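You operate a simulated robot arm through the tools that you are given. There is no shell and no other tool. Be economical: measure what you need, move in short steps, check, and stop when the job is done.

You run a simulated robot arm. Do the job below in one go: nothing can be reset, and whatever is moved stays where it is left.

## Task
Stand sprue pin and riser pin in the cope and riddle sand round them.
Fine: pins before sand; sand half way up the cope or more; the riddle goes back. Set down upright: sprue pin, riser pin.

It is judged by the outcome, as a careful person would: the job done as asked, and still so three seconds after it is handed in. It fails if anything else is knocked over, pushed out of place, dropped, spilled or broken.

## Robot
A 7-joint arm with a two-finger parallel gripper, fixed in place. Base frame: the origin is at the foot of the arm, x ahead of it, y to its left, z up; the work surface is at about z = 900. Lengths are in mm, angles in rad, forces in N, time in s.
With the tool pointing down near the work surface it reaches from about 300 to 680 mm from the base axis. Its first joint turns from -1.152 to 1.152 rad. Payload 1.57 kg.
Tool frame: the origin (TCP) lies between the finger pads and is the grasp point; the fingertips stand 30 mm ahead of it; z points along the fingers, y is the line along which they close. Largest opening 110 mm; finger width 24, thickness 12; the body of the gripper, 48 by 112 mm, starts 78 mm behind the TCP.
Orientation is that of the tool frame in the base frame, as [roll, pitch, yaw] about the fixed x, y, z axes, in that order (R = Rz(yaw) Ry(pitch) Rx(roll)). With the fingers straight down and closing along the base's y, the tool's x points along the base's -x, its y along +y and its z along -z.

## Interface
- The arm moves only by the tool step_arm. Its argument "plan" is a list of rows, each an object (a shift or turn left out is 0, a gripper value left out holds the last) with "rot": the turn, a rotation vector about the base's x, y, z in rad, a list of three; "travel": the shift along the base's x, y, z in cm, a list of three; "grip": the opening in per cent of the stroke, from 0 (shut) to 100 (fully open). In form: [{"rot": [rx, ry, rz], "travel": [x, y, z], "grip": grip}, ...]. A call has 1 to 12 rows; each row is the pose to reach, as a shift and turn from the pose commanded when the call began. A row lasts 0.2 s, in which the tool goes at most 50 mm and 0.15 rad; a call with a longer step from one row to the next is refused whole, and so is a gripper value outside its range. A pose out of reach is approached as far as the arm can. The call stops where the force on the tool passes 90 N (or 10 N more than at its start, if that is more) or the arm is blocked; 0.2 s more then pass. The fingers move at their own pace (about 108 mm/s each) and stop on an object; they squeeze with about 33 N. The grip force told is the motor's: it shows also when the fingers shut on nothing. Time passes only in rows, and 0.2 s behind the last, so rows that repeat a pose let the fingers close. The reply holds the time, the measured pose of the TCP, the force on the tool along the base axes, the opening and the grip force, in the units named above and with some noise, with the torque about the TCP (base axes, N m) and any sound that the robot's microphone picked up, and new pictures: "views" is both (left out), scene, wrist or none.
- Cameras (640 x 400 px; columns grow to the right, rows downward): "scene" is fixed at [185.5, -416.3, 1412.6]; the picture's right is [0.57, -0.82, 0.00], its down [-0.49, -0.34, -0.80] and it looks along [0.66, 0.46, -0.60] (base axes); focal length 214 px, centre (320, 200). "wrist" rides on the gripper at [70, 16, -141] in the tool frame; the picture's right is [-0.23, 0.97, 0.00], its down [-0.85, -0.20, -0.48] and it looks along [-0.47, -0.11, 0.88] (tool axes); focal length 222 px, centre (320, 200). There is no depth. A picture from a camera that has moved, and an enlarged one, comes with that camera's place and axes in the base frame and with its lens. The place of the scene camera against the robot may be out by one fixed shift of up to 18 mm in any direction.
- enlarge(camera, box): a new picture of the part [left, top, right, bottom] of that camera's present view, enlarged. The clock stands still meanwhile.
- job_done(): hands the job in; it is judged then, once.

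Work in short steps. Places have to be worked out from the pictures, the camera data and where the tool is seen: move nearer, look again, correct. Check each grasp and each placing, and mend what went wrong. You have 120 turns and 200 pictures in all, those below and enlarged ones among them. Open the gripper and draw the arm clear of the work before you hand the job in, unless the task says otherwise; then end with one line.

The tools are called as name(argument=value, ...) on one line, values as JSON. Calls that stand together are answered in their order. step_arm: Moves the arm, as the interface text tells. Its arguments: {"type":"object","properties":{"plan":{"type":"array","items":{"type":"object","properties":{"rot":{"type":"array","items":{"type":"number"}},"travel":{"type":"array","items":{"type":"number"}},"grip":{"type":"number"}}}},"views":{"type":"string","enum":["both","scene","wrist","none"]}},"required":["plan"]} The other tools are called the same way: enlarge (camera, box) takes an enlarged picture of a part of a camera's view; job_done () hands the job in.

At the start:

```text
clock: 0.0
position: [366.5, -119.9, 1289.9]
orientation: [-3.141, 0.001, 3.14]
force: [0.2, 0.3, -0.5]
wrist_torque: [0.05, -0.01, -0.03]
opening: 110.0
gripper_force: 0.0
```

scene: 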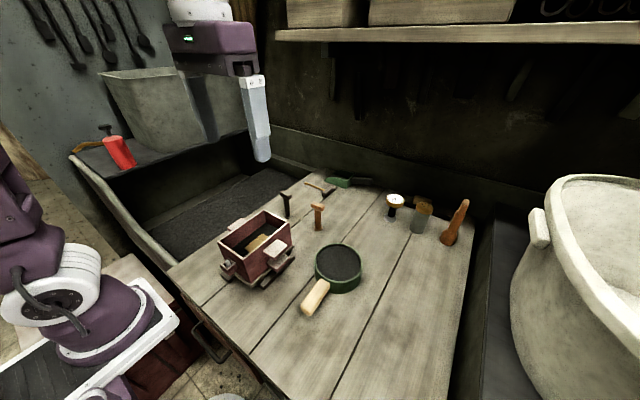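
wrist: 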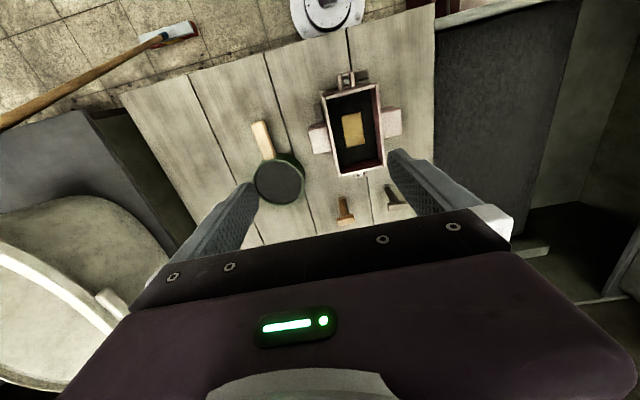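

The scene shows the cope (red box) with a pattern inside, two pins beside it, and the riddle filled with sand. I enlarge both views to measure them.

enlarge(camera="scene", box=[200, 160, 400, 320])

enlarge(camera="wrist", box=[230, 60, 430, 240])

```text
2.50 times, centred on (300, 240) of scene
camera zoom: at [185.5, -416.3, 1412.6], right [0.57, -0.82, 0.0], down [-0.49, -0.34, -0.8], along [0.66, 0.46, -0.6], focal length 536 px, centre (370, 100)
```

zoom: 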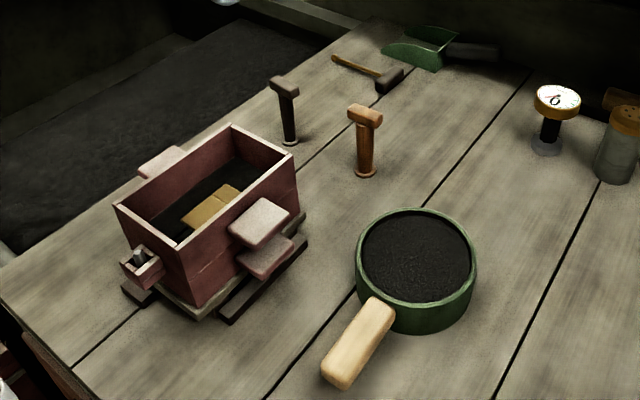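

```text
2.22 times, centred on (330, 150) of wrist
camera zoom: at [296.2, -101.4, 1431.6], right [0.23, 0.97, 0.0], down [0.85, -0.2, 0.48], along [0.47, -0.11, -0.88], focal length 494 px, centre (298, 311)
```

zoom: 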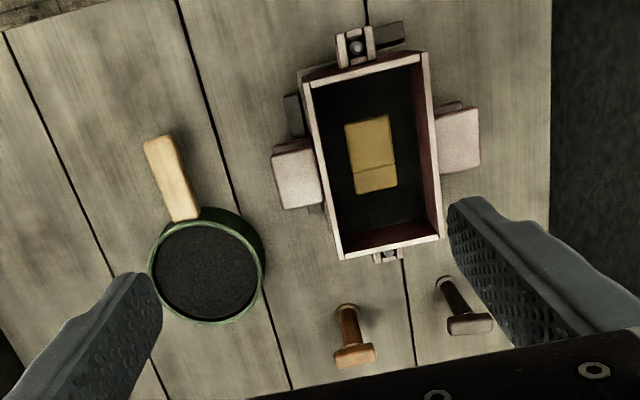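

I move nearer over the cope to look into it.

step_arm(plan=[{"travel": [-1.5, 1.5, -4]}, {"travel": [-3, 3, -8]}, {"travel": [-4, 5, -12]}, {"travel": [-5, 6, -15]}, {"travel": [-5, 6, -15]}], views="wrist")

```text
clock: 1.2
position: [316.1, -58.5, 1139.5]
orientation: [-3.139, 0.003, -3.141]
force: [0.7, -0.4, 0.5]
wrist_torque: [-0.02, 0.02, -0.05]
opening: 110.2
gripper_force: 0.1
camera wrist: at [246.6, -40.6, 1281.7], right [0.23, 0.97, 0.0], down [0.85, -0.2, 0.48], along [0.47, -0.11, -0.88], focal length 222 px, centre (320, 200)
```

wrist: 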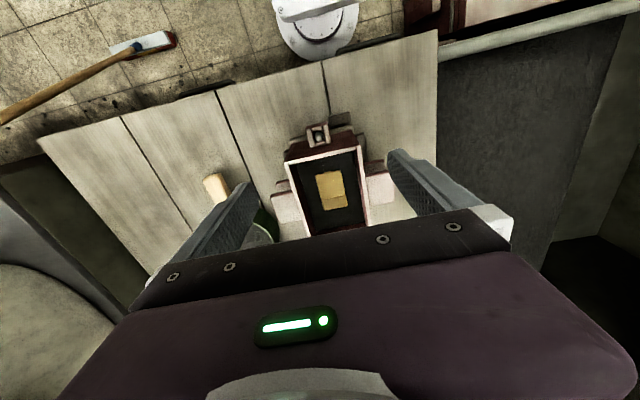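

enlarge(camera="wrist", box=[260, 120, 400, 240])

enlarge(camera="scene", box=[210, 200, 310, 290])

```text
3.33 times, centred on (330, 180) of wrist
camera zoom: at [246.6, -40.6, 1281.7], right [0.23, 0.97, 0.0], down [0.85, -0.2, 0.48], along [0.47, -0.11, -0.88], focal length 740 px, centre (287, 267)
```

zoom: 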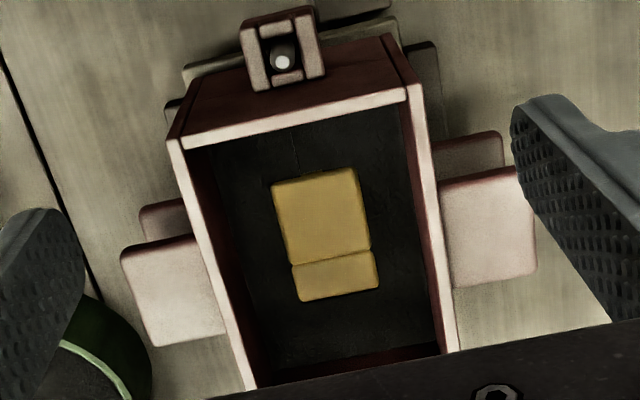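

```text
4.44 times, centred on (260, 245) of scene
camera zoom: at [185.5, -416.3, 1412.6], right [0.57, -0.82, 0.0], down [-0.49, -0.34, -0.8], along [0.66, 0.46, -0.6], focal length 953 px, centre (587, 0)
```

zoom: 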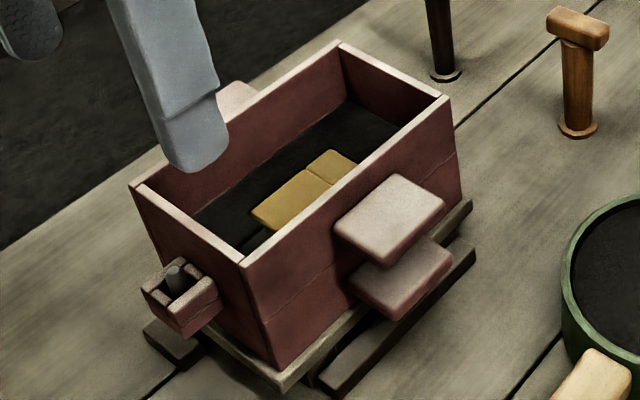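

Cope interior is about x 337–470, y −96…−19, rim z≈1012, with the pattern at x 372–436, leaving free floor at each end. Next I go above the brown pin (est. 588,−110) for a closer look.

step_arm(plan=[{"travel": [4.7, -0.8, 0]}, {"travel": [9.4, -1.7, 0]}, {"travel": [14.1, -2.5, 0]}, {"travel": [18.8, -3.3, 0]}, {"travel": [23, -4.2, 0]}, {"travel": [27.2, -5, -2]}, {"travel": [27.2, -5, -4]}, {"travel": [27.2, -5, -4]}], views="both")

enlarge(camera="wrist", box=[240, 100, 440, 230])

```text
clock: 3.0
position: [588.6, -108.5, 1100.3]
orientation: [-3.14, 0.003, 3.141]
force: [0.3, 0.3, 0.0]
wrist_torque: [0.01, 0.0, 0.05]
opening: 109.7
gripper_force: 0.1
camera wrist: at [518.3, -90.6, 1241.2], right [0.23, 0.97, 0.0], down [0.85, -0.2, 0.48], along [0.47, -0.11, -0.88], focal length 222 px, centre (320, 200)
```

scene: 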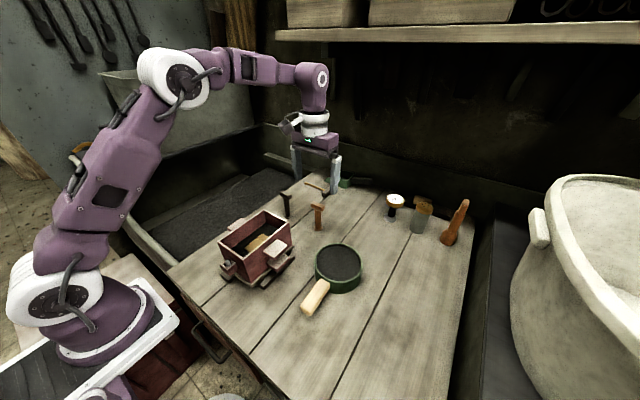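
wrist: 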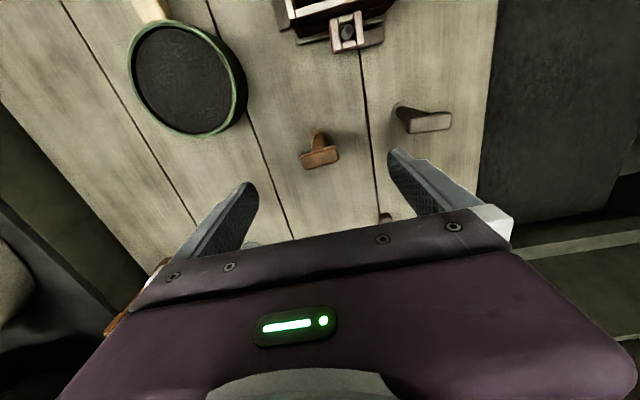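

```text
3.08 times, centred on (340, 165) of wrist
camera zoom: at [518.3, -90.6, 1241.2], right [0.23, 0.97, 0.0], down [0.85, -0.2, 0.48], along [0.47, -0.11, -0.88], focal length 684 px, centre (258, 308)
```

zoom: 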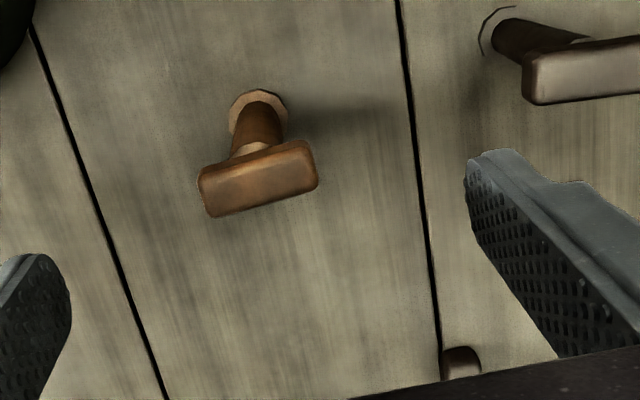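

The brown pin's T-head runs along y at about (597,−109), top z≈993. I line up and go down in part to check.

step_arm(plan=[{"travel": [0.8, -0.1, -3]}, {"travel": [0.8, -0.1, -6]}, {"travel": [0.8, -0.1, -6]}], views="none")

enlarge(camera="wrist", box=[220, 100, 420, 230])

enlarge(camera="scene", box=[270, 150, 370, 240])

```text
clock: 3.8
position: [595.1, -111.4, 1038.7]
orientation: [-3.139, 0.002, -3.141]
force: [-0.3, 0.7, -0.4]
wrist_torque: [-0.04, -0.02, -0.02]
opening: 109.9
gripper_force: 0.0
```

```text
3.08 times, centred on (320, 165) of wrist
camera zoom: at [526.4, -91.8, 1180.5], right [0.23, 0.97, 0.0], down [0.85, -0.2, 0.48], along [0.47, -0.11, -0.88], focal length 684 px, centre (320, 308)
```

zoom: 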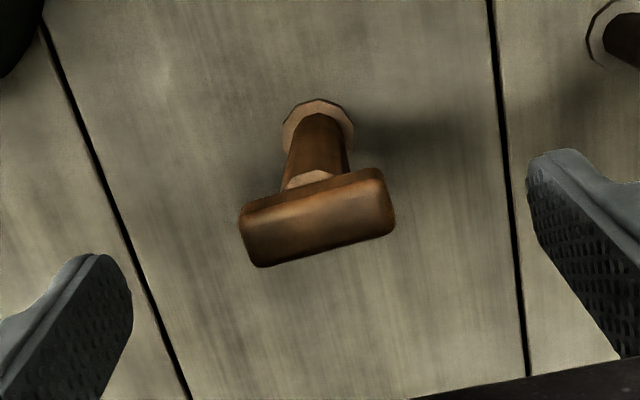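

```text
4.44 times, centred on (320, 195) of scene
camera zoom: at [185.5, -416.3, 1412.6], right [0.57, -0.82, 0.0], down [-0.49, -0.34, -0.8], along [0.66, 0.46, -0.6], focal length 953 px, centre (320, 222)
```

zoom: 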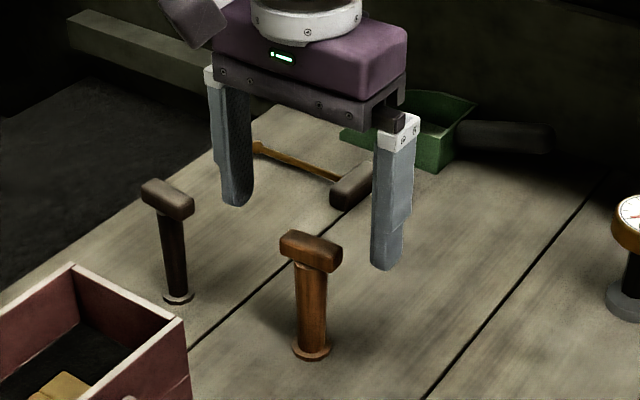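

Head centre reads ≈(598,−109). I descend to z≈990 and close.

step_arm(plan=[{"travel": [0.15, 0, -2.5]}, {"travel": [0.15, 0, -5]}, {"travel": [0.15, 0, -5], "grip": 60}, {"travel": [0.15, 0, -5], "grip": 0}, {"travel": [0.15, 0, -5], "grip": 0}, {"travel": [0.15, 0, -5], "grip": 0}], views="none")

enlarge(camera="scene", box=[270, 150, 370, 240])

```text
clock: 5.2
position: [598.4, -110.9, 988.6]
orientation: [-3.14, 0.001, -3.141]
force: [0.1, -0.6, -0.7]
wrist_torque: [-0.02, 0.03, 0.0]
opening: 43.7
gripper_force: 33.0
```

```text
4.44 times, centred on (320, 195) of scene
camera zoom: at [185.5, -416.3, 1412.6], right [0.57, -0.82, 0.0], down [-0.49, -0.34, -0.8], along [0.66, 0.46, -0.6], focal length 953 px, centre (320, 222)
```

zoom: 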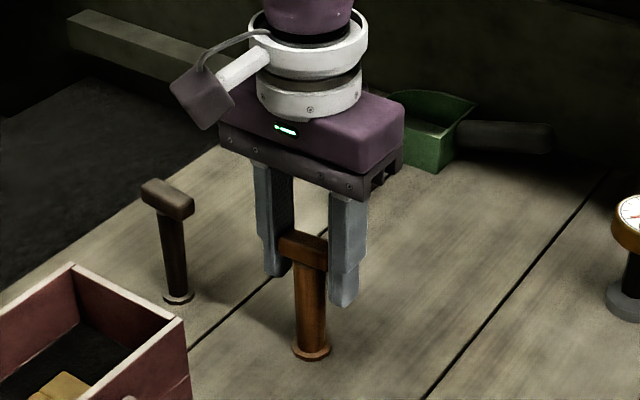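

Gripped at 44 mm. I lift straight up and look at how the pin hangs.

step_arm(plan=[{"travel": [0, 0, 2]}, {"travel": [0, 0, 6]}, {"travel": [0, 0, 10.5]}, {"travel": [0, 0, 15]}, {"travel": [0, 0, 15]}], views="none")

enlarge(camera="wrist", box=[240, 120, 400, 220])

enlarge(camera="scene", box=[270, 100, 370, 190])

```text
clock: 6.4
position: [598.1, -112.2, 1141.3]
orientation: [-3.14, 0.003, -3.141]
force: [-0.6, 0.3, -1.2]
wrist_torque: [0.02, -0.01, 0.01]
opening: 44.0
gripper_force: 33.0
```

```text
4.00 times, centred on (320, 170) of wrist
camera zoom: at [528.7, -93.6, 1282.9], right [0.23, 0.97, 0.0], down [0.85, -0.2, 0.48], along [0.47, -0.11, -0.88], focal length 888 px, centre (320, 320)
```

zoom: 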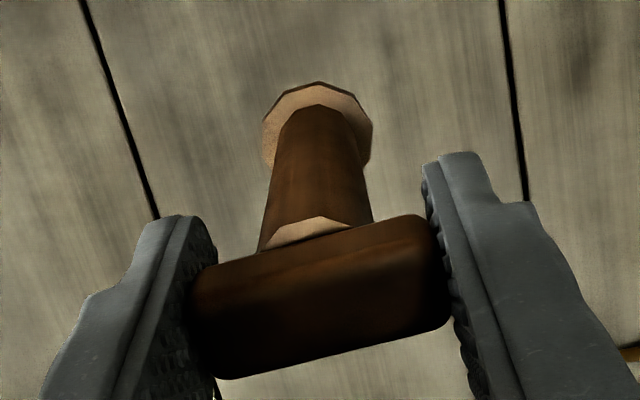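

```text
4.44 times, centred on (320, 145) of scene
camera zoom: at [185.5, -416.3, 1412.6], right [0.57, -0.82, 0.0], down [-0.49, -0.34, -0.8], along [0.66, 0.46, -0.6], focal length 953 px, centre (320, 444)
```

zoom: 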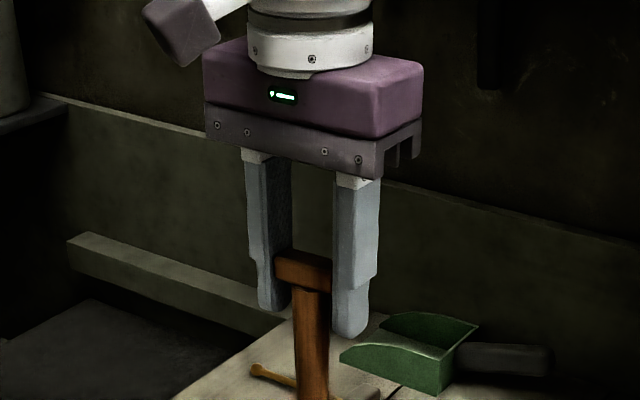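

Pin hangs upright and centred within ~1.5 mm. I carry it to above the near end of the cope.

step_arm(plan=[{"travel": [-3.5, 0.8, 0]}, {"travel": [-8, 1.8, 0]}, {"travel": [-12.5, 2.8, 0]}, {"travel": [-17, 3.8, 0]}, {"travel": [-21, 4.7, 0]}, {"travel": [-24.25, 5.44, 0]}, {"travel": [-24.25, 5.44, 0]}, {"travel": [-24.25, 5.44, -1.5]}, {"travel": [-24.25, 5.44, -1.5]}], views="none")

enlarge(camera="wrist", box=[240, 100, 420, 220])

enlarge(camera="scene", box=[190, 170, 310, 290])

```text
clock: 8.4
position: [355.3, -56.8, 1124.0]
orientation: [-3.141, 0.001, 3.141]
force: [-0.3, -0.6, -1.1]
wrist_torque: [-0.02, 0.02, 0.01]
opening: 43.8
gripper_force: 32.8
```

```text
3.33 times, centred on (330, 160) of wrist
camera zoom: at [285.3, -38.6, 1266.0], right [0.23, 0.97, 0.0], down [0.85, -0.2, 0.48], along [0.47, -0.11, -0.88], focal length 740 px, centre (287, 333)
```

zoom: 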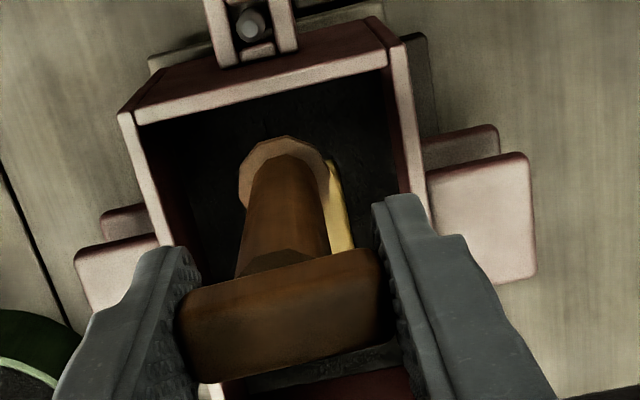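

```text
3.33 times, centred on (250, 230) of scene
camera zoom: at [185.5, -416.3, 1412.6], right [0.57, -0.82, 0.0], down [-0.49, -0.34, -0.8], along [0.66, 0.46, -0.6], focal length 715 px, centre (553, 100)
```

zoom: 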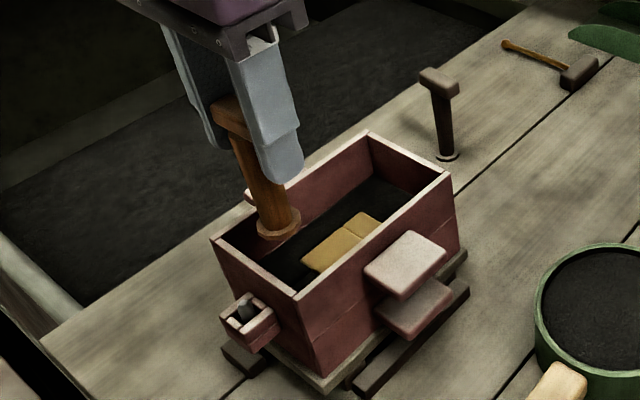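

Pin is over the free strip (pin axis x≈353.7, strip ≈333–372). I shift −1.5 mm and lower most of the way.

step_arm(plan=[{"travel": [-0.15, 0, 0]}, {"travel": [-0.15, 0, -2]}, {"travel": [-0.15, 0, -4]}, {"travel": [-0.15, 0, -6]}, {"travel": [-0.15, 0, -6.6]}], views="none")

enlarge(camera="wrist", box=[240, 100, 420, 220])

enlarge(camera="scene", box=[200, 180, 310, 290])

```text
clock: 9.6
position: [355.1, -57.6, 1058.9]
orientation: [-3.139, 0.008, 3.141]
force: [1.4, 0.5, 28.3]
wrist_torque: [0.01, -0.01, 0.02]
opening: 43.3
gripper_force: 33.2
```

```text
3.33 times, centred on (330, 160) of wrist
camera zoom: at [283.9, -38.3, 1200.9], right [0.23, 0.97, 0.0], down [0.85, -0.2, 0.48], along [0.47, -0.11, -0.87], focal length 740 px, centre (287, 333)
```

zoom: 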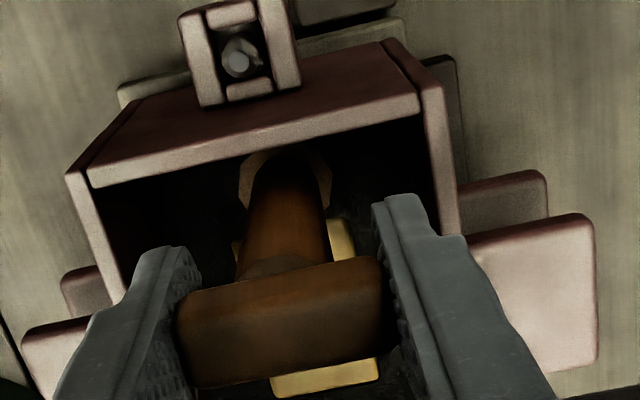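

```text
3.64 times, centred on (255, 235) of scene
camera zoom: at [185.2, -416.3, 1412.7], right [0.57, -0.82, 0.0], down [-0.49, -0.34, -0.8], along [0.66, 0.46, -0.6], focal length 780 px, centre (556, 73)
```

zoom: 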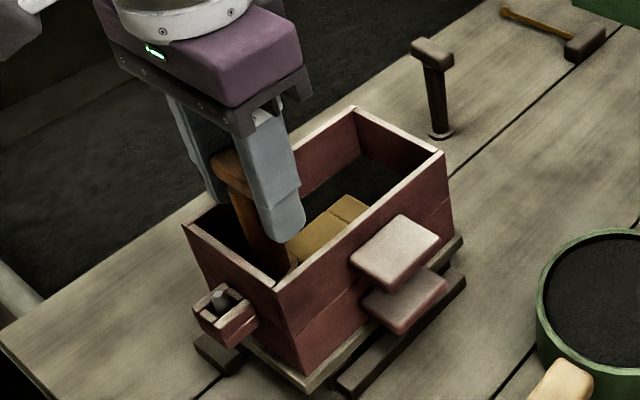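

Contact at 28 N with base z≈969; the flange may be close to the pattern edge. I raise 8 mm and look before shifting.

step_arm(plan=[{"travel": [0, 0, 0.9]}, {"travel": [-0.3, 0, 0.9]}, {"travel": [-0.3, 0, 0.9]}], views="none")

enlarge(camera="wrist", box=[280, 120, 370, 190])

```text
clock: 10.4
position: [352.1, -57.1, 1067.6]
orientation: [-3.14, 0.003, 3.141]
force: [0.3, 0.7, -0.6]
wrist_torque: [-0.02, 0.01, 0.04]
opening: 43.6
gripper_force: 32.7
```

```text
5.71 times, centred on (325, 155) of wrist
camera zoom: at [281.1, -37.9, 1209.4], right [0.23, 0.97, 0.0], down [0.85, -0.2, 0.48], along [0.47, -0.11, -0.88], focal length 1269 px, centre (291, 457)
```

zoom: 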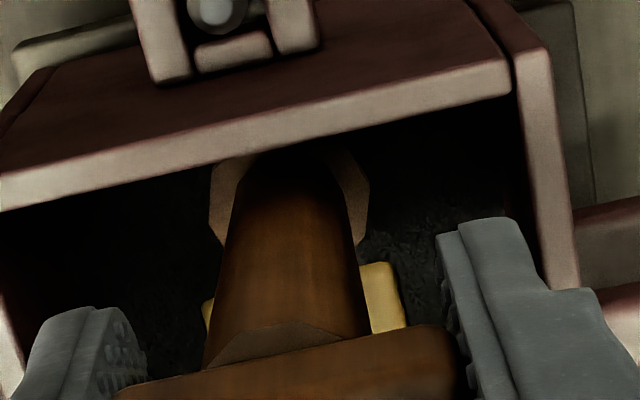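

Pin axis now ≈352, centred in the strip. I lower gently again to feel the floor.

step_arm(plan=[{"travel": [0, 0, -0.4]}, {"travel": [0, 0, -0.7]}, {"travel": [0, 0, -0.8]}], views="none")

```text
clock: 11.2
position: [351.5, -57.1, 1059.8]
orientation: [-3.14, 0.003, -3.14]
force: [0.5, -0.1, -1.2]
wrist_torque: [0.0, 0.0, -0.01]
opening: 43.4
gripper_force: 33.3
```

No contact yet; I go on down in 1 mm steps.

step_arm(plan=[{"travel": [0, 0, -0.1]}, {"travel": [0, 0, -0.2]}], views="none")

step_arm(plan=[{"travel": [0, 0, -0.1]}, {"travel": [0, 0, -0.2]}], views="none")

```text
clock: 11.8
position: [351.4, -56.5, 1059.1]
orientation: [-3.136, 0.005, 3.141]
force: [-3.2, 0.0, 29.2]
wrist_torque: [0.03, 0.07, -0.01]
opening: 43.7
gripper_force: 32.9
```

```text
clock: 12.4
position: [350.9, -55.9, 1056.6]
orientation: [-3.141, 0.004, 3.141]
force: [1.3, -0.3, 28.8]
wrist_torque: [-0.03, -0.18, -0.01]
opening: 43.0
gripper_force: 32.6
```

Firm floor contact at the same height (≈1059). I ease off slightly, open a little, and look before lifting.

step_arm(plan=[{"travel": [0, 0, 0.15]}, {"travel": [0, 0, 0.15], "grip": 48}, {"travel": [0, 0, 0.15], "grip": 60}, {"travel": [0, 0, 0.15], "grip": 60}], views="none")

enlarge(camera="scene", box=[200, 180, 310, 290])

enlarge(camera="wrist", box=[250, 110, 400, 215])

```text
clock: 13.4
position: [351.0, -56.5, 1057.3]
orientation: [-3.139, 0.003, -3.142]
force: [-0.1, -0.5, -0.2]
wrist_torque: [-0.02, -0.02, 0.01]
opening: 66.2
gripper_force: 0.0
```

```text
3.64 times, centred on (255, 235) of scene
camera zoom: at [185.5, -416.3, 1412.6], right [0.57, -0.82, 0.0], down [-0.49, -0.34, -0.8], along [0.66, 0.46, -0.6], focal length 780 px, centre (556, 73)
```

zoom: 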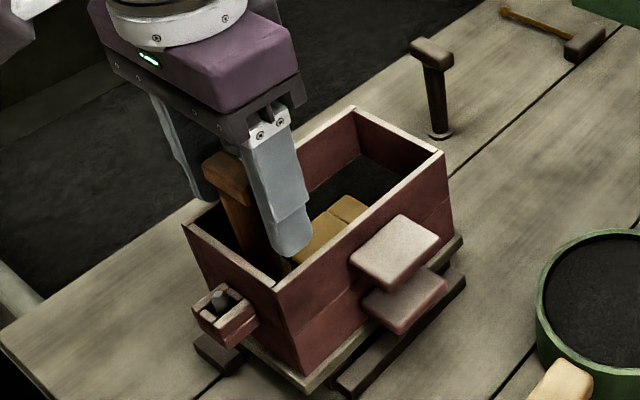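

```text
3.81 times, centred on (325, 162) of wrist
camera zoom: at [280.6, -37.8, 1199.0], right [0.23, 0.97, 0.0], down [0.85, -0.2, 0.48], along [0.47, -0.11, -0.88], focal length 846 px, centre (301, 343)
```

zoom: 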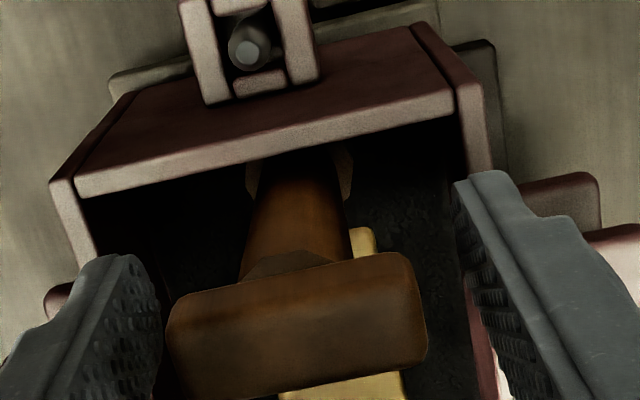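

The pin stands on its own. I rise straight up and check.

step_arm(plan=[{"travel": [0, 0, 3], "grip": 60}, {"travel": [0, 0, 7]}, {"travel": [4, 1.5, 8]}, {"travel": [8, 3, 8]}], views="scene")

enlarge(camera="scene", box=[200, 180, 310, 290])

enlarge(camera="wrist", box=[250, 60, 400, 215])

```text
clock: 14.4
position: [431.4, -26.9, 1136.8]
orientation: [-3.14, 0.003, -3.141]
force: [-0.2, 0.1, -0.5]
wrist_torque: [-0.01, -0.02, 0.0]
opening: 66.1
gripper_force: 0.0
```

scene: 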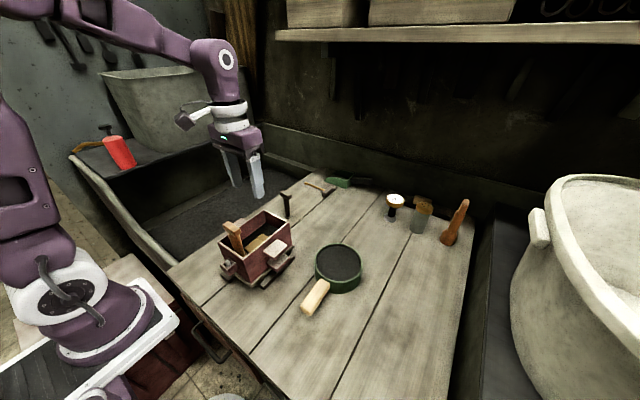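

```text
3.64 times, centred on (255, 235) of scene
camera zoom: at [185.5, -416.3, 1412.6], right [0.57, -0.82, 0.0], down [-0.49, -0.34, -0.8], along [0.66, 0.46, -0.6], focal length 780 px, centre (556, 73)
```

zoom: 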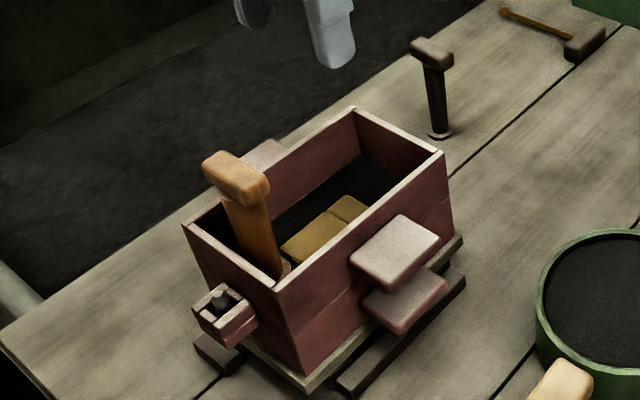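

```text
2.58 times, centred on (325, 138) of wrist
camera zoom: at [360.7, -8.1, 1279.1], right [0.23, 0.97, 0.0], down [0.85, -0.2, 0.48], along [0.47, -0.11, -0.88], focal length 573 px, centre (307, 361)
```

zoom: 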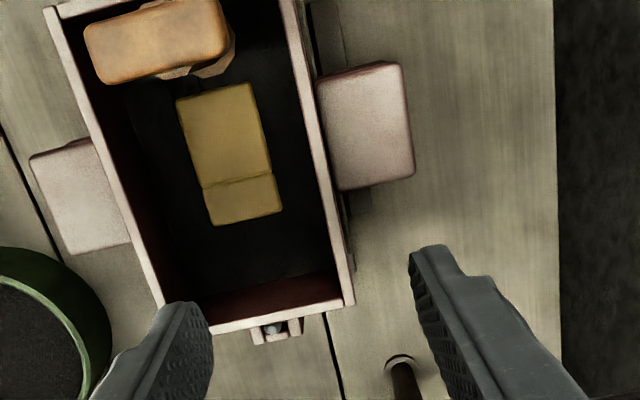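

Brown pin stands well at the near end. Now I hover by the dark pin (≈582, +9) for a close look.

step_arm(plan=[{"travel": [4.5, 1, 0], "grip": 75}, {"travel": [9, 2, 0]}, {"travel": [13, 3, -2]}, {"travel": [15.1, 3.65, -3.7]}, {"travel": [15.1, 3.65, -3.7]}], views="none")

enlarge(camera="wrist", box=[240, 100, 440, 230])

```text
clock: 15.6
position: [582.4, 9.4, 1099.7]
orientation: [-3.14, 0.0, -3.141]
force: [-0.1, -0.2, 0.2]
wrist_torque: [-0.02, -0.01, 0.01]
opening: 82.3
gripper_force: 0.1
```

```text
3.08 times, centred on (340, 165) of wrist
camera zoom: at [511.9, 28.9, 1241.6], right [0.23, 0.97, 0.0], down [0.85, -0.2, 0.48], along [0.47, -0.11, -0.88], focal length 684 px, centre (258, 308)
```

zoom: 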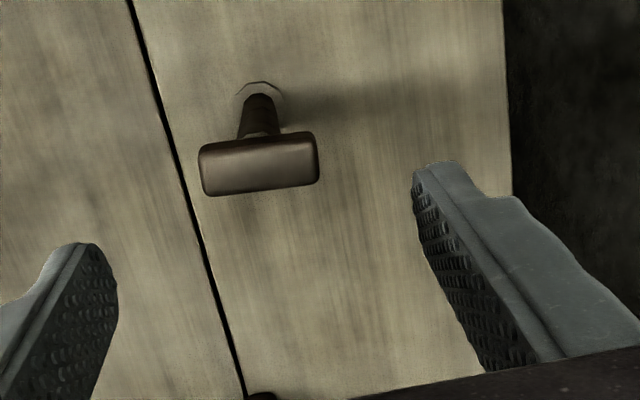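

Dark pin at ≈(585,12.5), bar turned about −0.11 rad. I align, descend to z≈990 and close.

step_arm(plan=[{"travel": [0.25, 0.25, -3], "rot": [0, 0, -0.11]}, {"travel": [0.25, 0.25, -7], "rot": [0, 0, -0.11]}, {"travel": [0.25, 0.25, -11], "rot": [0, 0, -0.11]}, {"travel": [0.25, 0.25, -11], "rot": [0, 0, -0.11]}, {"travel": [0.25, 0.25, -11], "rot": [0, 0, -0.11], "grip": 50}, {"travel": [0.25, 0.25, -11], "rot": [0, 0, -0.11], "grip": 0}, {"travel": [0.25, 0.25, -11], "rot": [0, 0, -0.11], "grip": 0}, {"travel": [0.25, 0.25, -11], "rot": [0, 0, -0.11], "grip": 0}], views="none")

enlarge(camera="scene", box=[230, 140, 340, 230])

```text
clock: 17.4
position: [584.4, 12.7, 991.4]
orientation: [-3.141, 0.002, 3.031]
force: [0.4, 0.8, -0.1]
wrist_torque: [0.02, 0.0, -0.01]
opening: 43.7
gripper_force: 33.4
```

```text
4.44 times, centred on (285, 185) of scene
camera zoom: at [185.5, -416.3, 1412.6], right [0.57, -0.82, 0.0], down [-0.49, -0.34, -0.8], along [0.66, 0.46, -0.6], focal length 953 px, centre (476, 267)
```

zoom: 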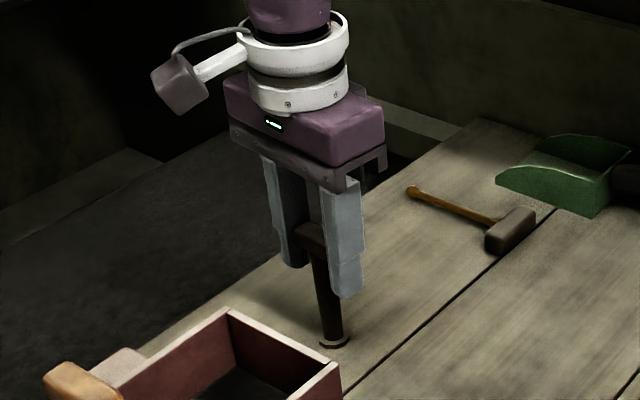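

Gripped. I lift 15 cm, turn back, and carry it above the far end (≈455, −57).

step_arm(plan=[{"travel": [0, 0, 2]}, {"travel": [0, 0, 6]}, {"travel": [0, 0, 10.5]}, {"travel": [0, 0, 14]}, {"travel": [-3.5, -2, 14], "rot": [0, 0, 0.05]}, {"travel": [-7, -4, 14], "rot": [0, 0, 0.11]}, {"travel": [-10.5, -6, 14], "rot": [0, 0, 0.11]}, {"travel": [-12.95, -6.95, 14], "rot": [0, 0, 0.11]}, {"travel": [-12.95, -6.95, 14], "rot": [0, 0, 0.11]}], views="none")

enlarge(camera="wrist", box=[240, 90, 420, 220])

enlarge(camera="scene", box=[200, 160, 320, 280])

```text
clock: 19.4
position: [454.1, -58.3, 1129.8]
orientation: [-3.141, 0.0, -3.141]
force: [-0.1, 0.3, -0.7]
wrist_torque: [0.02, 0.02, 0.0]
opening: 43.4
gripper_force: 33.4
```

```text
3.08 times, centred on (330, 155) of wrist
camera zoom: at [384.1, -39.5, 1272.3], right [0.23, 0.97, 0.0], down [0.85, -0.2, 0.48], along [0.47, -0.11, -0.88], focal length 684 px, centre (289, 338)
```

zoom: 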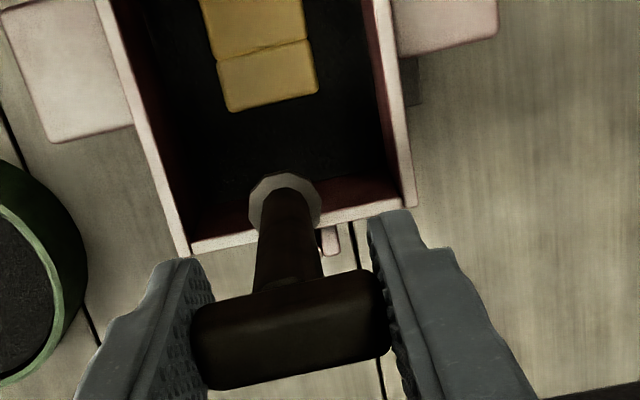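

```text
3.33 times, centred on (260, 220) of scene
camera zoom: at [185.5, -416.3, 1412.6], right [0.57, -0.82, 0.0], down [-0.49, -0.34, -0.8], along [0.66, 0.46, -0.6], focal length 715 px, centre (520, 133)
```

zoom: 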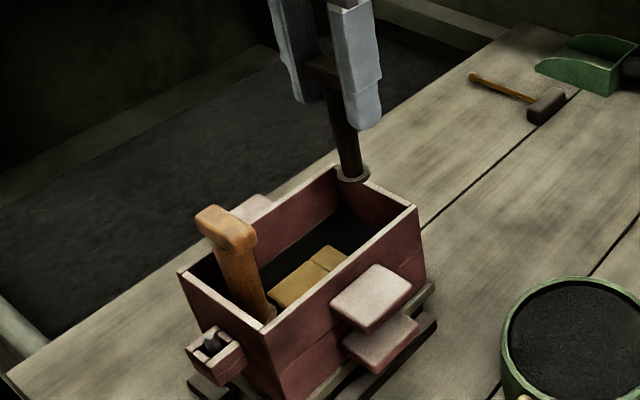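

Pin axis ≈457; strip 436–473, so I shift −2.7 mm and lower to just above the floor.

step_arm(plan=[{"travel": [-0.27, 0, 0]}, {"travel": [-0.27, 0, -2.5]}, {"travel": [-0.27, 0, -5]}, {"travel": [-0.27, 0, -6.6]}, {"travel": [-0.27, 0, -6.6]}], views="none")

enlarge(camera="wrist", box=[260, 90, 400, 200])

enlarge(camera="scene", box=[200, 180, 310, 290])

```text
clock: 20.6
position: [452.3, -57.9, 1064.5]
orientation: [-3.14, 0.004, 3.141]
force: [0.4, -0.3, -0.4]
wrist_torque: [0.0, 0.04, -0.01]
opening: 43.4
gripper_force: 32.6
```

```text
3.64 times, centred on (330, 145) of wrist
camera zoom: at [381.5, -39.4, 1206.5], right [0.23, 0.97, 0.0], down [0.85, -0.2, 0.48], along [0.47, -0.11, -0.88], focal length 808 px, centre (284, 400)
```

zoom: 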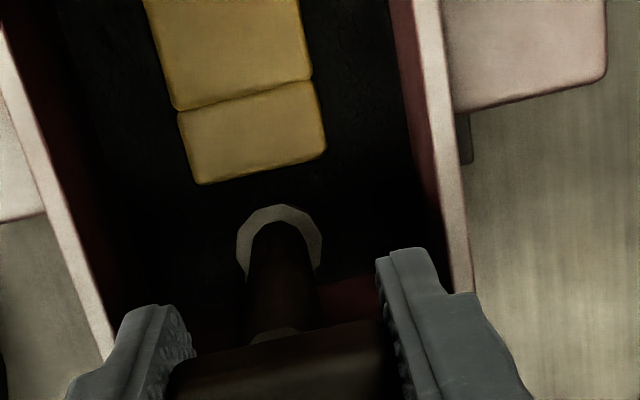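

```text
3.64 times, centred on (255, 235) of scene
camera zoom: at [185.5, -416.3, 1412.6], right [0.57, -0.82, 0.0], down [-0.49, -0.34, -0.8], along [0.66, 0.46, -0.6], focal length 780 px, centre (556, 73)
```

zoom: 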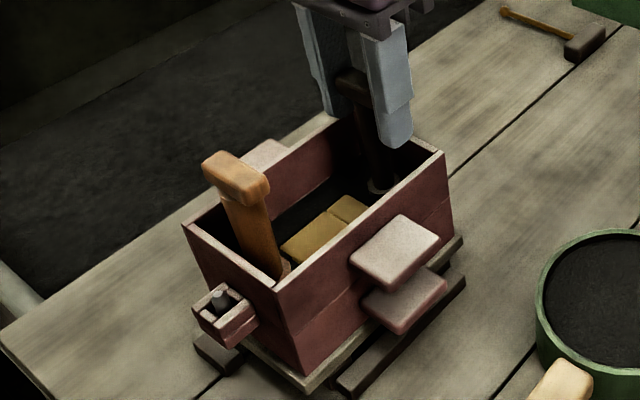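

Clear gap to the pattern. I feel down to the floor in small steps.

step_arm(plan=[{"travel": [0, 0, -0.2]}, {"travel": [0, 0, -0.4]}, {"travel": [0, 0, -0.5]}], views="none")

step_arm(plan=[{"travel": [0, 0, -0.1]}, {"travel": [0, 0, -0.2]}], views="none")

```text
clock: 21.4
position: [452.7, -57.0, 1059.6]
orientation: [-3.139, 0.005, -3.14]
force: [1.5, -4.8, 28.6]
wrist_torque: [-0.28, -0.2, -0.05]
opening: 43.5
gripper_force: 33.2
```

```text
clock: 22.0
position: [452.7, -57.2, 1056.9]
orientation: [-3.138, 0.003, -3.142]
force: [-0.1, -5.8, 29.2]
wrist_torque: [-0.28, -0.08, 0.0]
opening: 43.6
gripper_force: 33.3
```

Seated on the floor. I ease off and open.

step_arm(plan=[{"travel": [0, 0, 0.15]}, {"travel": [0, 0, 0.15], "grip": 48}, {"travel": [0, 0, 0.15], "grip": 60}, {"travel": [0, 0, 0.15], "grip": 62}, {"travel": [0, 0, 2]}, {"travel": [0, 0, 6]}, {"travel": [0, 0, 10]}, {"travel": [-1, -1, 14]}], views="wrist")

enlarge(camera="scene", box=[200, 180, 310, 290])

enlarge(camera="scene", box=[280, 220, 380, 330])

```text
clock: 23.8
position: [441.0, -68.2, 1196.6]
orientation: [-3.14, 0.002, 3.141]
force: [0.1, -1.4, 0.9]
wrist_torque: [0.0, -0.02, -0.02]
opening: 68.2
gripper_force: 0.0
camera wrist: at [371.5, -48.6, 1338.9], right [0.23, 0.97, 0.0], down [0.85, -0.2, 0.48], along [0.47, -0.11, -0.88], focal length 222 px, centre (320, 200)
```

wrist: 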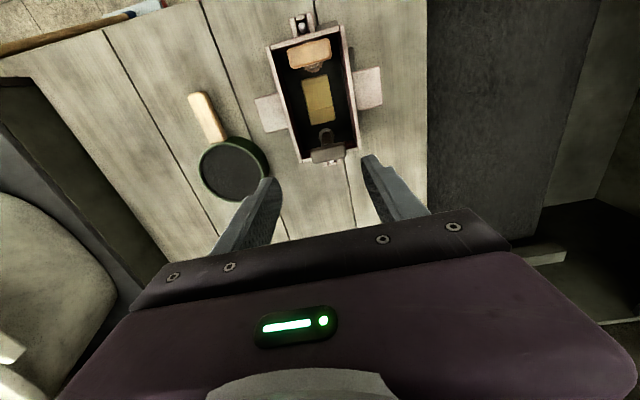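

```text
3.64 times, centred on (255, 235) of scene
camera zoom: at [185.5, -416.3, 1412.6], right [0.57, -0.82, 0.0], down [-0.49, -0.34, -0.8], along [0.66, 0.46, -0.6], focal length 780 px, centre (556, 73)
```

zoom: 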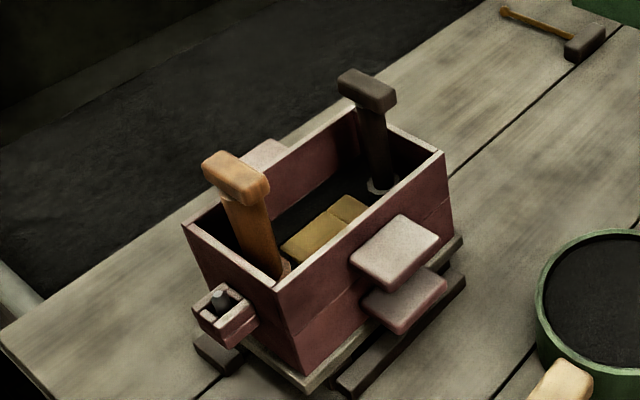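

```text
3.64 times, centred on (330, 275) of scene
camera zoom: at [185.5, -416.3, 1412.6], right [0.57, -0.82, 0.0], down [-0.49, -0.34, -0.8], along [0.66, 0.46, -0.6], focal length 780 px, centre (284, -73)
```

zoom: 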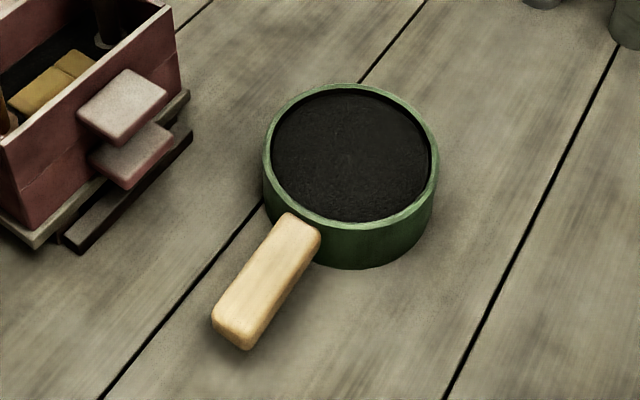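

Both pins stand upright. Now I measure the riddle in the wrist view.

enlarge(camera="wrist", box=[170, 70, 310, 220])

```text
2.67 times, centred on (240, 145) of wrist
camera zoom: at [371.5, -48.6, 1338.9], right [0.23, 0.97, 0.0], down [0.85, -0.2, 0.48], along [0.47, -0.11, -0.88], focal length 592 px, centre (533, 347)
```

zoom: 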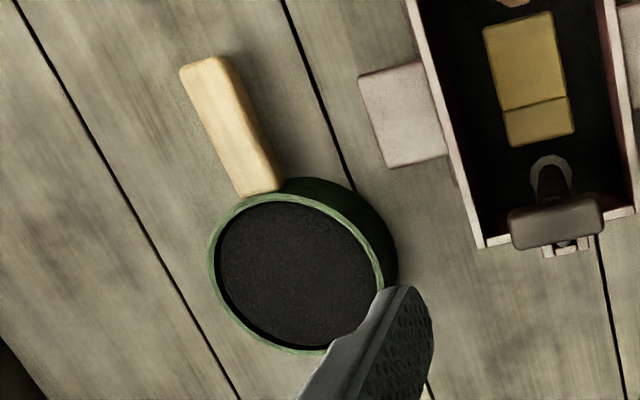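

Riddle: Ø≈122, centre ≈(485,−247), rim z≈945, handle along x at y≈−250 from x≈347 to 425. I hover above the handle for a closer look.

step_arm(plan=[{"travel": [-1, -4.5, 0], "grip": 62}, {"travel": [-2, -9, 0]}, {"travel": [-3, -13.5, 0]}, {"travel": [-4.2, -18.3, 0]}, {"travel": [-4.2, -18.3, -4.5]}, {"travel": [-4.2, -18.3, -9]}, {"travel": [-4.2, -18.3, -13.5]}, {"travel": [-4.2, -18.3, -13.5]}], views="wrist")

enlarge(camera="wrist", box=[240, 80, 400, 220])

enlarge(camera="scene", box=[270, 200, 380, 330])

```text
clock: 25.6
position: [400.5, -250.0, 1061.4]
orientation: [-3.14, 0.004, -3.141]
force: [0.6, 0.0, 0.3]
wrist_torque: [0.01, 0.04, 0.01]
opening: 68.3
gripper_force: 0.1
camera wrist: at [330.8, -231.7, 1202.8], right [0.23, 0.97, 0.0], down [0.85, -0.2, 0.48], along [0.47, -0.11, -0.88], focal length 222 px, centre (320, 200)
```

wrist: 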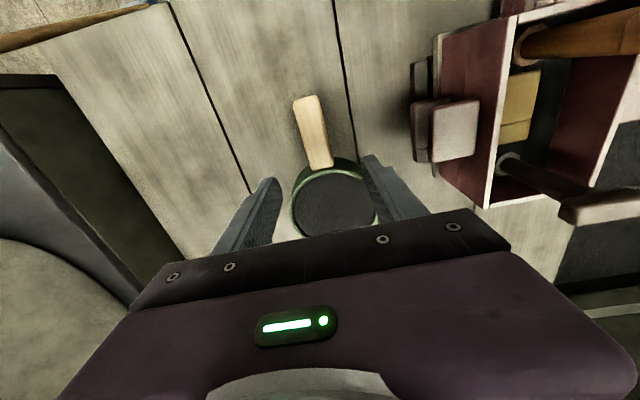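

```text
2.86 times, centred on (320, 150) of wrist
camera zoom: at [330.8, -231.7, 1202.8], right [0.23, 0.97, 0.0], down [0.85, -0.2, 0.48], along [0.47, -0.11, -0.88], focal length 635 px, centre (320, 343)
```

zoom: 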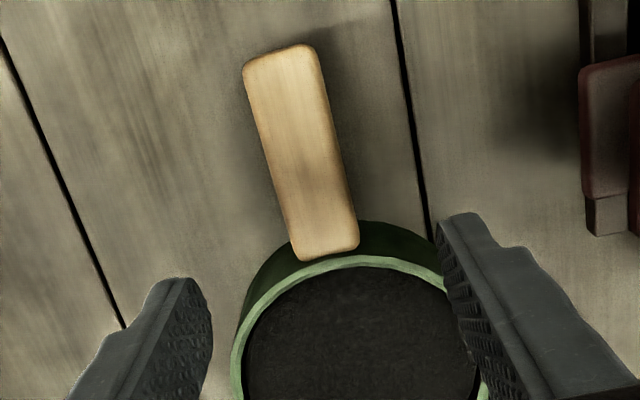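

```text
3.08 times, centred on (325, 265) of scene
camera zoom: at [185.5, -416.3, 1412.6], right [0.57, -0.82, 0.0], down [-0.49, -0.34, -0.8], along [0.66, 0.46, -0.6], focal length 660 px, centre (305, 0)
```

zoom: 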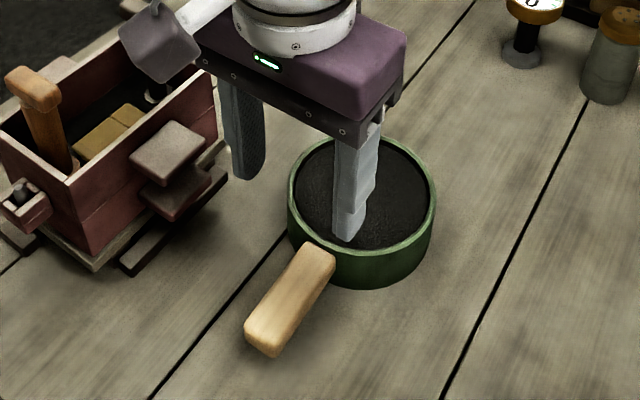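

Handle is along x at y≈−251, ending at x≈425. I descend with TCP at x≈406, z≈936 and check before closing.

step_arm(plan=[{"travel": [0.57, -0.1, -4]}, {"travel": [0.57, -0.1, -8]}, {"travel": [0.57, -0.1, -11]}, {"travel": [0.57, -0.1, -12.6]}, {"travel": [0.57, -0.1, -12.6]}], views="none")

enlarge(camera="scene", box=[270, 200, 380, 330])

enlarge(camera="wrist", box=[240, 80, 400, 220])

```text
clock: 26.8
position: [407.3, -250.6, 936.8]
orientation: [-3.14, 0.002, -3.14]
force: [0.0, -0.2, 0.8]
wrist_torque: [-0.03, 0.01, 0.0]
opening: 68.0
gripper_force: 0.2
```

```text
3.08 times, centred on (325, 265) of scene
camera zoom: at [185.5, -416.3, 1412.6], right [0.57, -0.82, 0.0], down [-0.49, -0.34, -0.8], along [0.66, 0.46, -0.6], focal length 660 px, centre (305, 0)
```

zoom: 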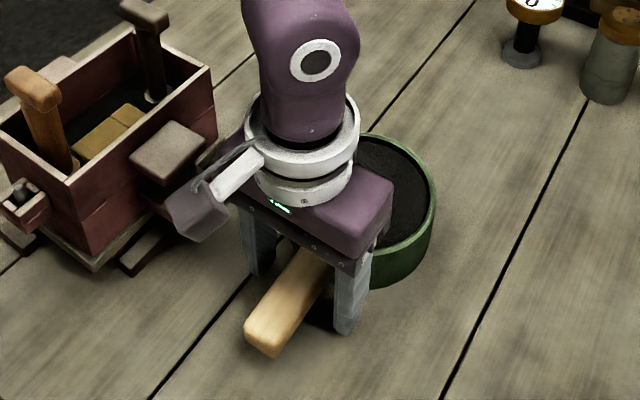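

```text
2.86 times, centred on (320, 150) of wrist
camera zoom: at [335.9, -233.0, 1077.8], right [0.23, 0.97, 0.0], down [0.85, -0.2, 0.48], along [0.47, -0.11, -0.88], focal length 635 px, centre (320, 343)
```

zoom: 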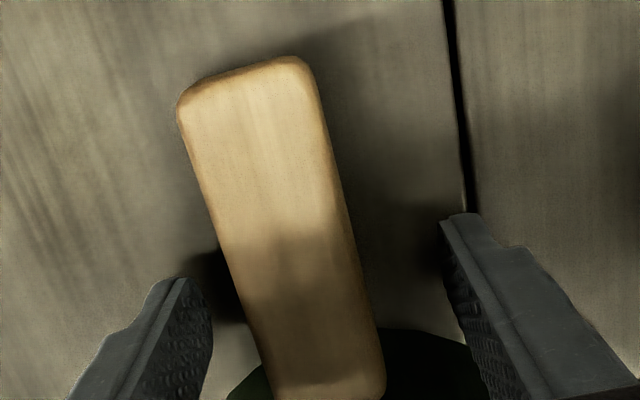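

Fingers straddle the handle well. I close.

step_arm(plan=[{"grip": 30}, {"grip": 0}, {"grip": 0}, {"grip": 0}], views="none")

step_arm(plan=[{"travel": [0, 0, 0.5]}, {"travel": [0, 0, 1]}, {"travel": [0, 0, 1.5]}, {"travel": [0, 0, 1.5]}], views="none")

enlarge(camera="scene", box=[270, 180, 390, 320])

```text
clock: 27.8
position: [406.5, -252.1, 937.6]
orientation: [-3.14, 0.001, -3.141]
force: [-0.6, 1.6, 0.6]
wrist_torque: [0.11, -0.1, 0.22]
opening: 30.1
gripper_force: 33.3
```

```text
clock: 28.8
position: [407.4, -252.0, 951.6]
orientation: [-3.139, 0.002, 3.141]
force: [0.7, 0.3, -5.5]
wrist_torque: [0.01, 0.3, 0.02]
opening: 30.0
gripper_force: 32.8
```

```text
2.86 times, centred on (330, 250) of scene
camera zoom: at [185.6, -416.4, 1412.6], right [0.57, -0.82, 0.0], down [-0.49, -0.34, -0.8], along [0.66, 0.46, -0.6], focal length 613 px, centre (291, 57)
```

zoom: 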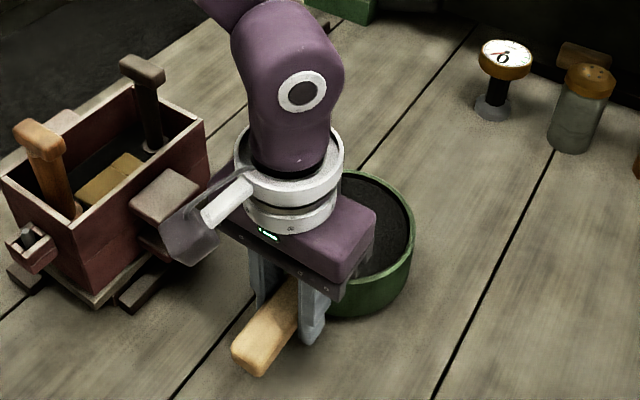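

It holds 5.5 N so far. I lift further slowly and check for sag.

step_arm(plan=[{"travel": [0, 0, 1.5]}, {"travel": [0, 0, 3.5]}, {"travel": [0, 0, 6]}, {"travel": [0, 0, 6]}], views="none")

enlarge(camera="scene", box=[270, 160, 390, 300])

enlarge(camera="wrist", box=[220, 60, 420, 240])

```text
clock: 29.8
position: [405.8, -250.6, 1010.5]
orientation: [-3.139, 0.002, 3.141]
force: [-0.6, 0.0, -6.5]
wrist_torque: [-0.01, 0.3, 0.01]
opening: 29.8
gripper_force: 32.6
```

```text
2.86 times, centred on (330, 230) of scene
camera zoom: at [185.6, -416.4, 1412.6], right [0.57, -0.82, 0.0], down [-0.49, -0.34, -0.8], along [0.66, 0.46, -0.6], focal length 613 px, centre (291, 114)
```

zoom: 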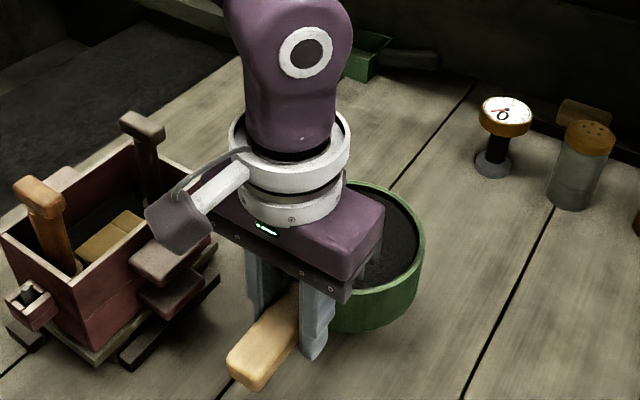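

```text
2.22 times, centred on (320, 150) of wrist
camera zoom: at [336.1, -233.4, 1153.2], right [0.23, 0.97, 0.0], down [0.85, -0.2, 0.48], along [0.47, -0.11, -0.88], focal length 494 px, centre (320, 311)
```

zoom: 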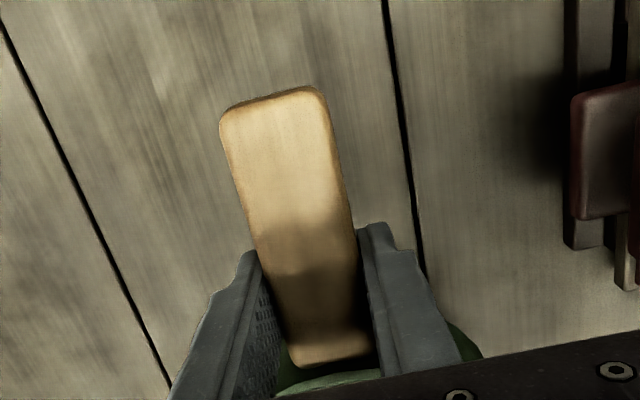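

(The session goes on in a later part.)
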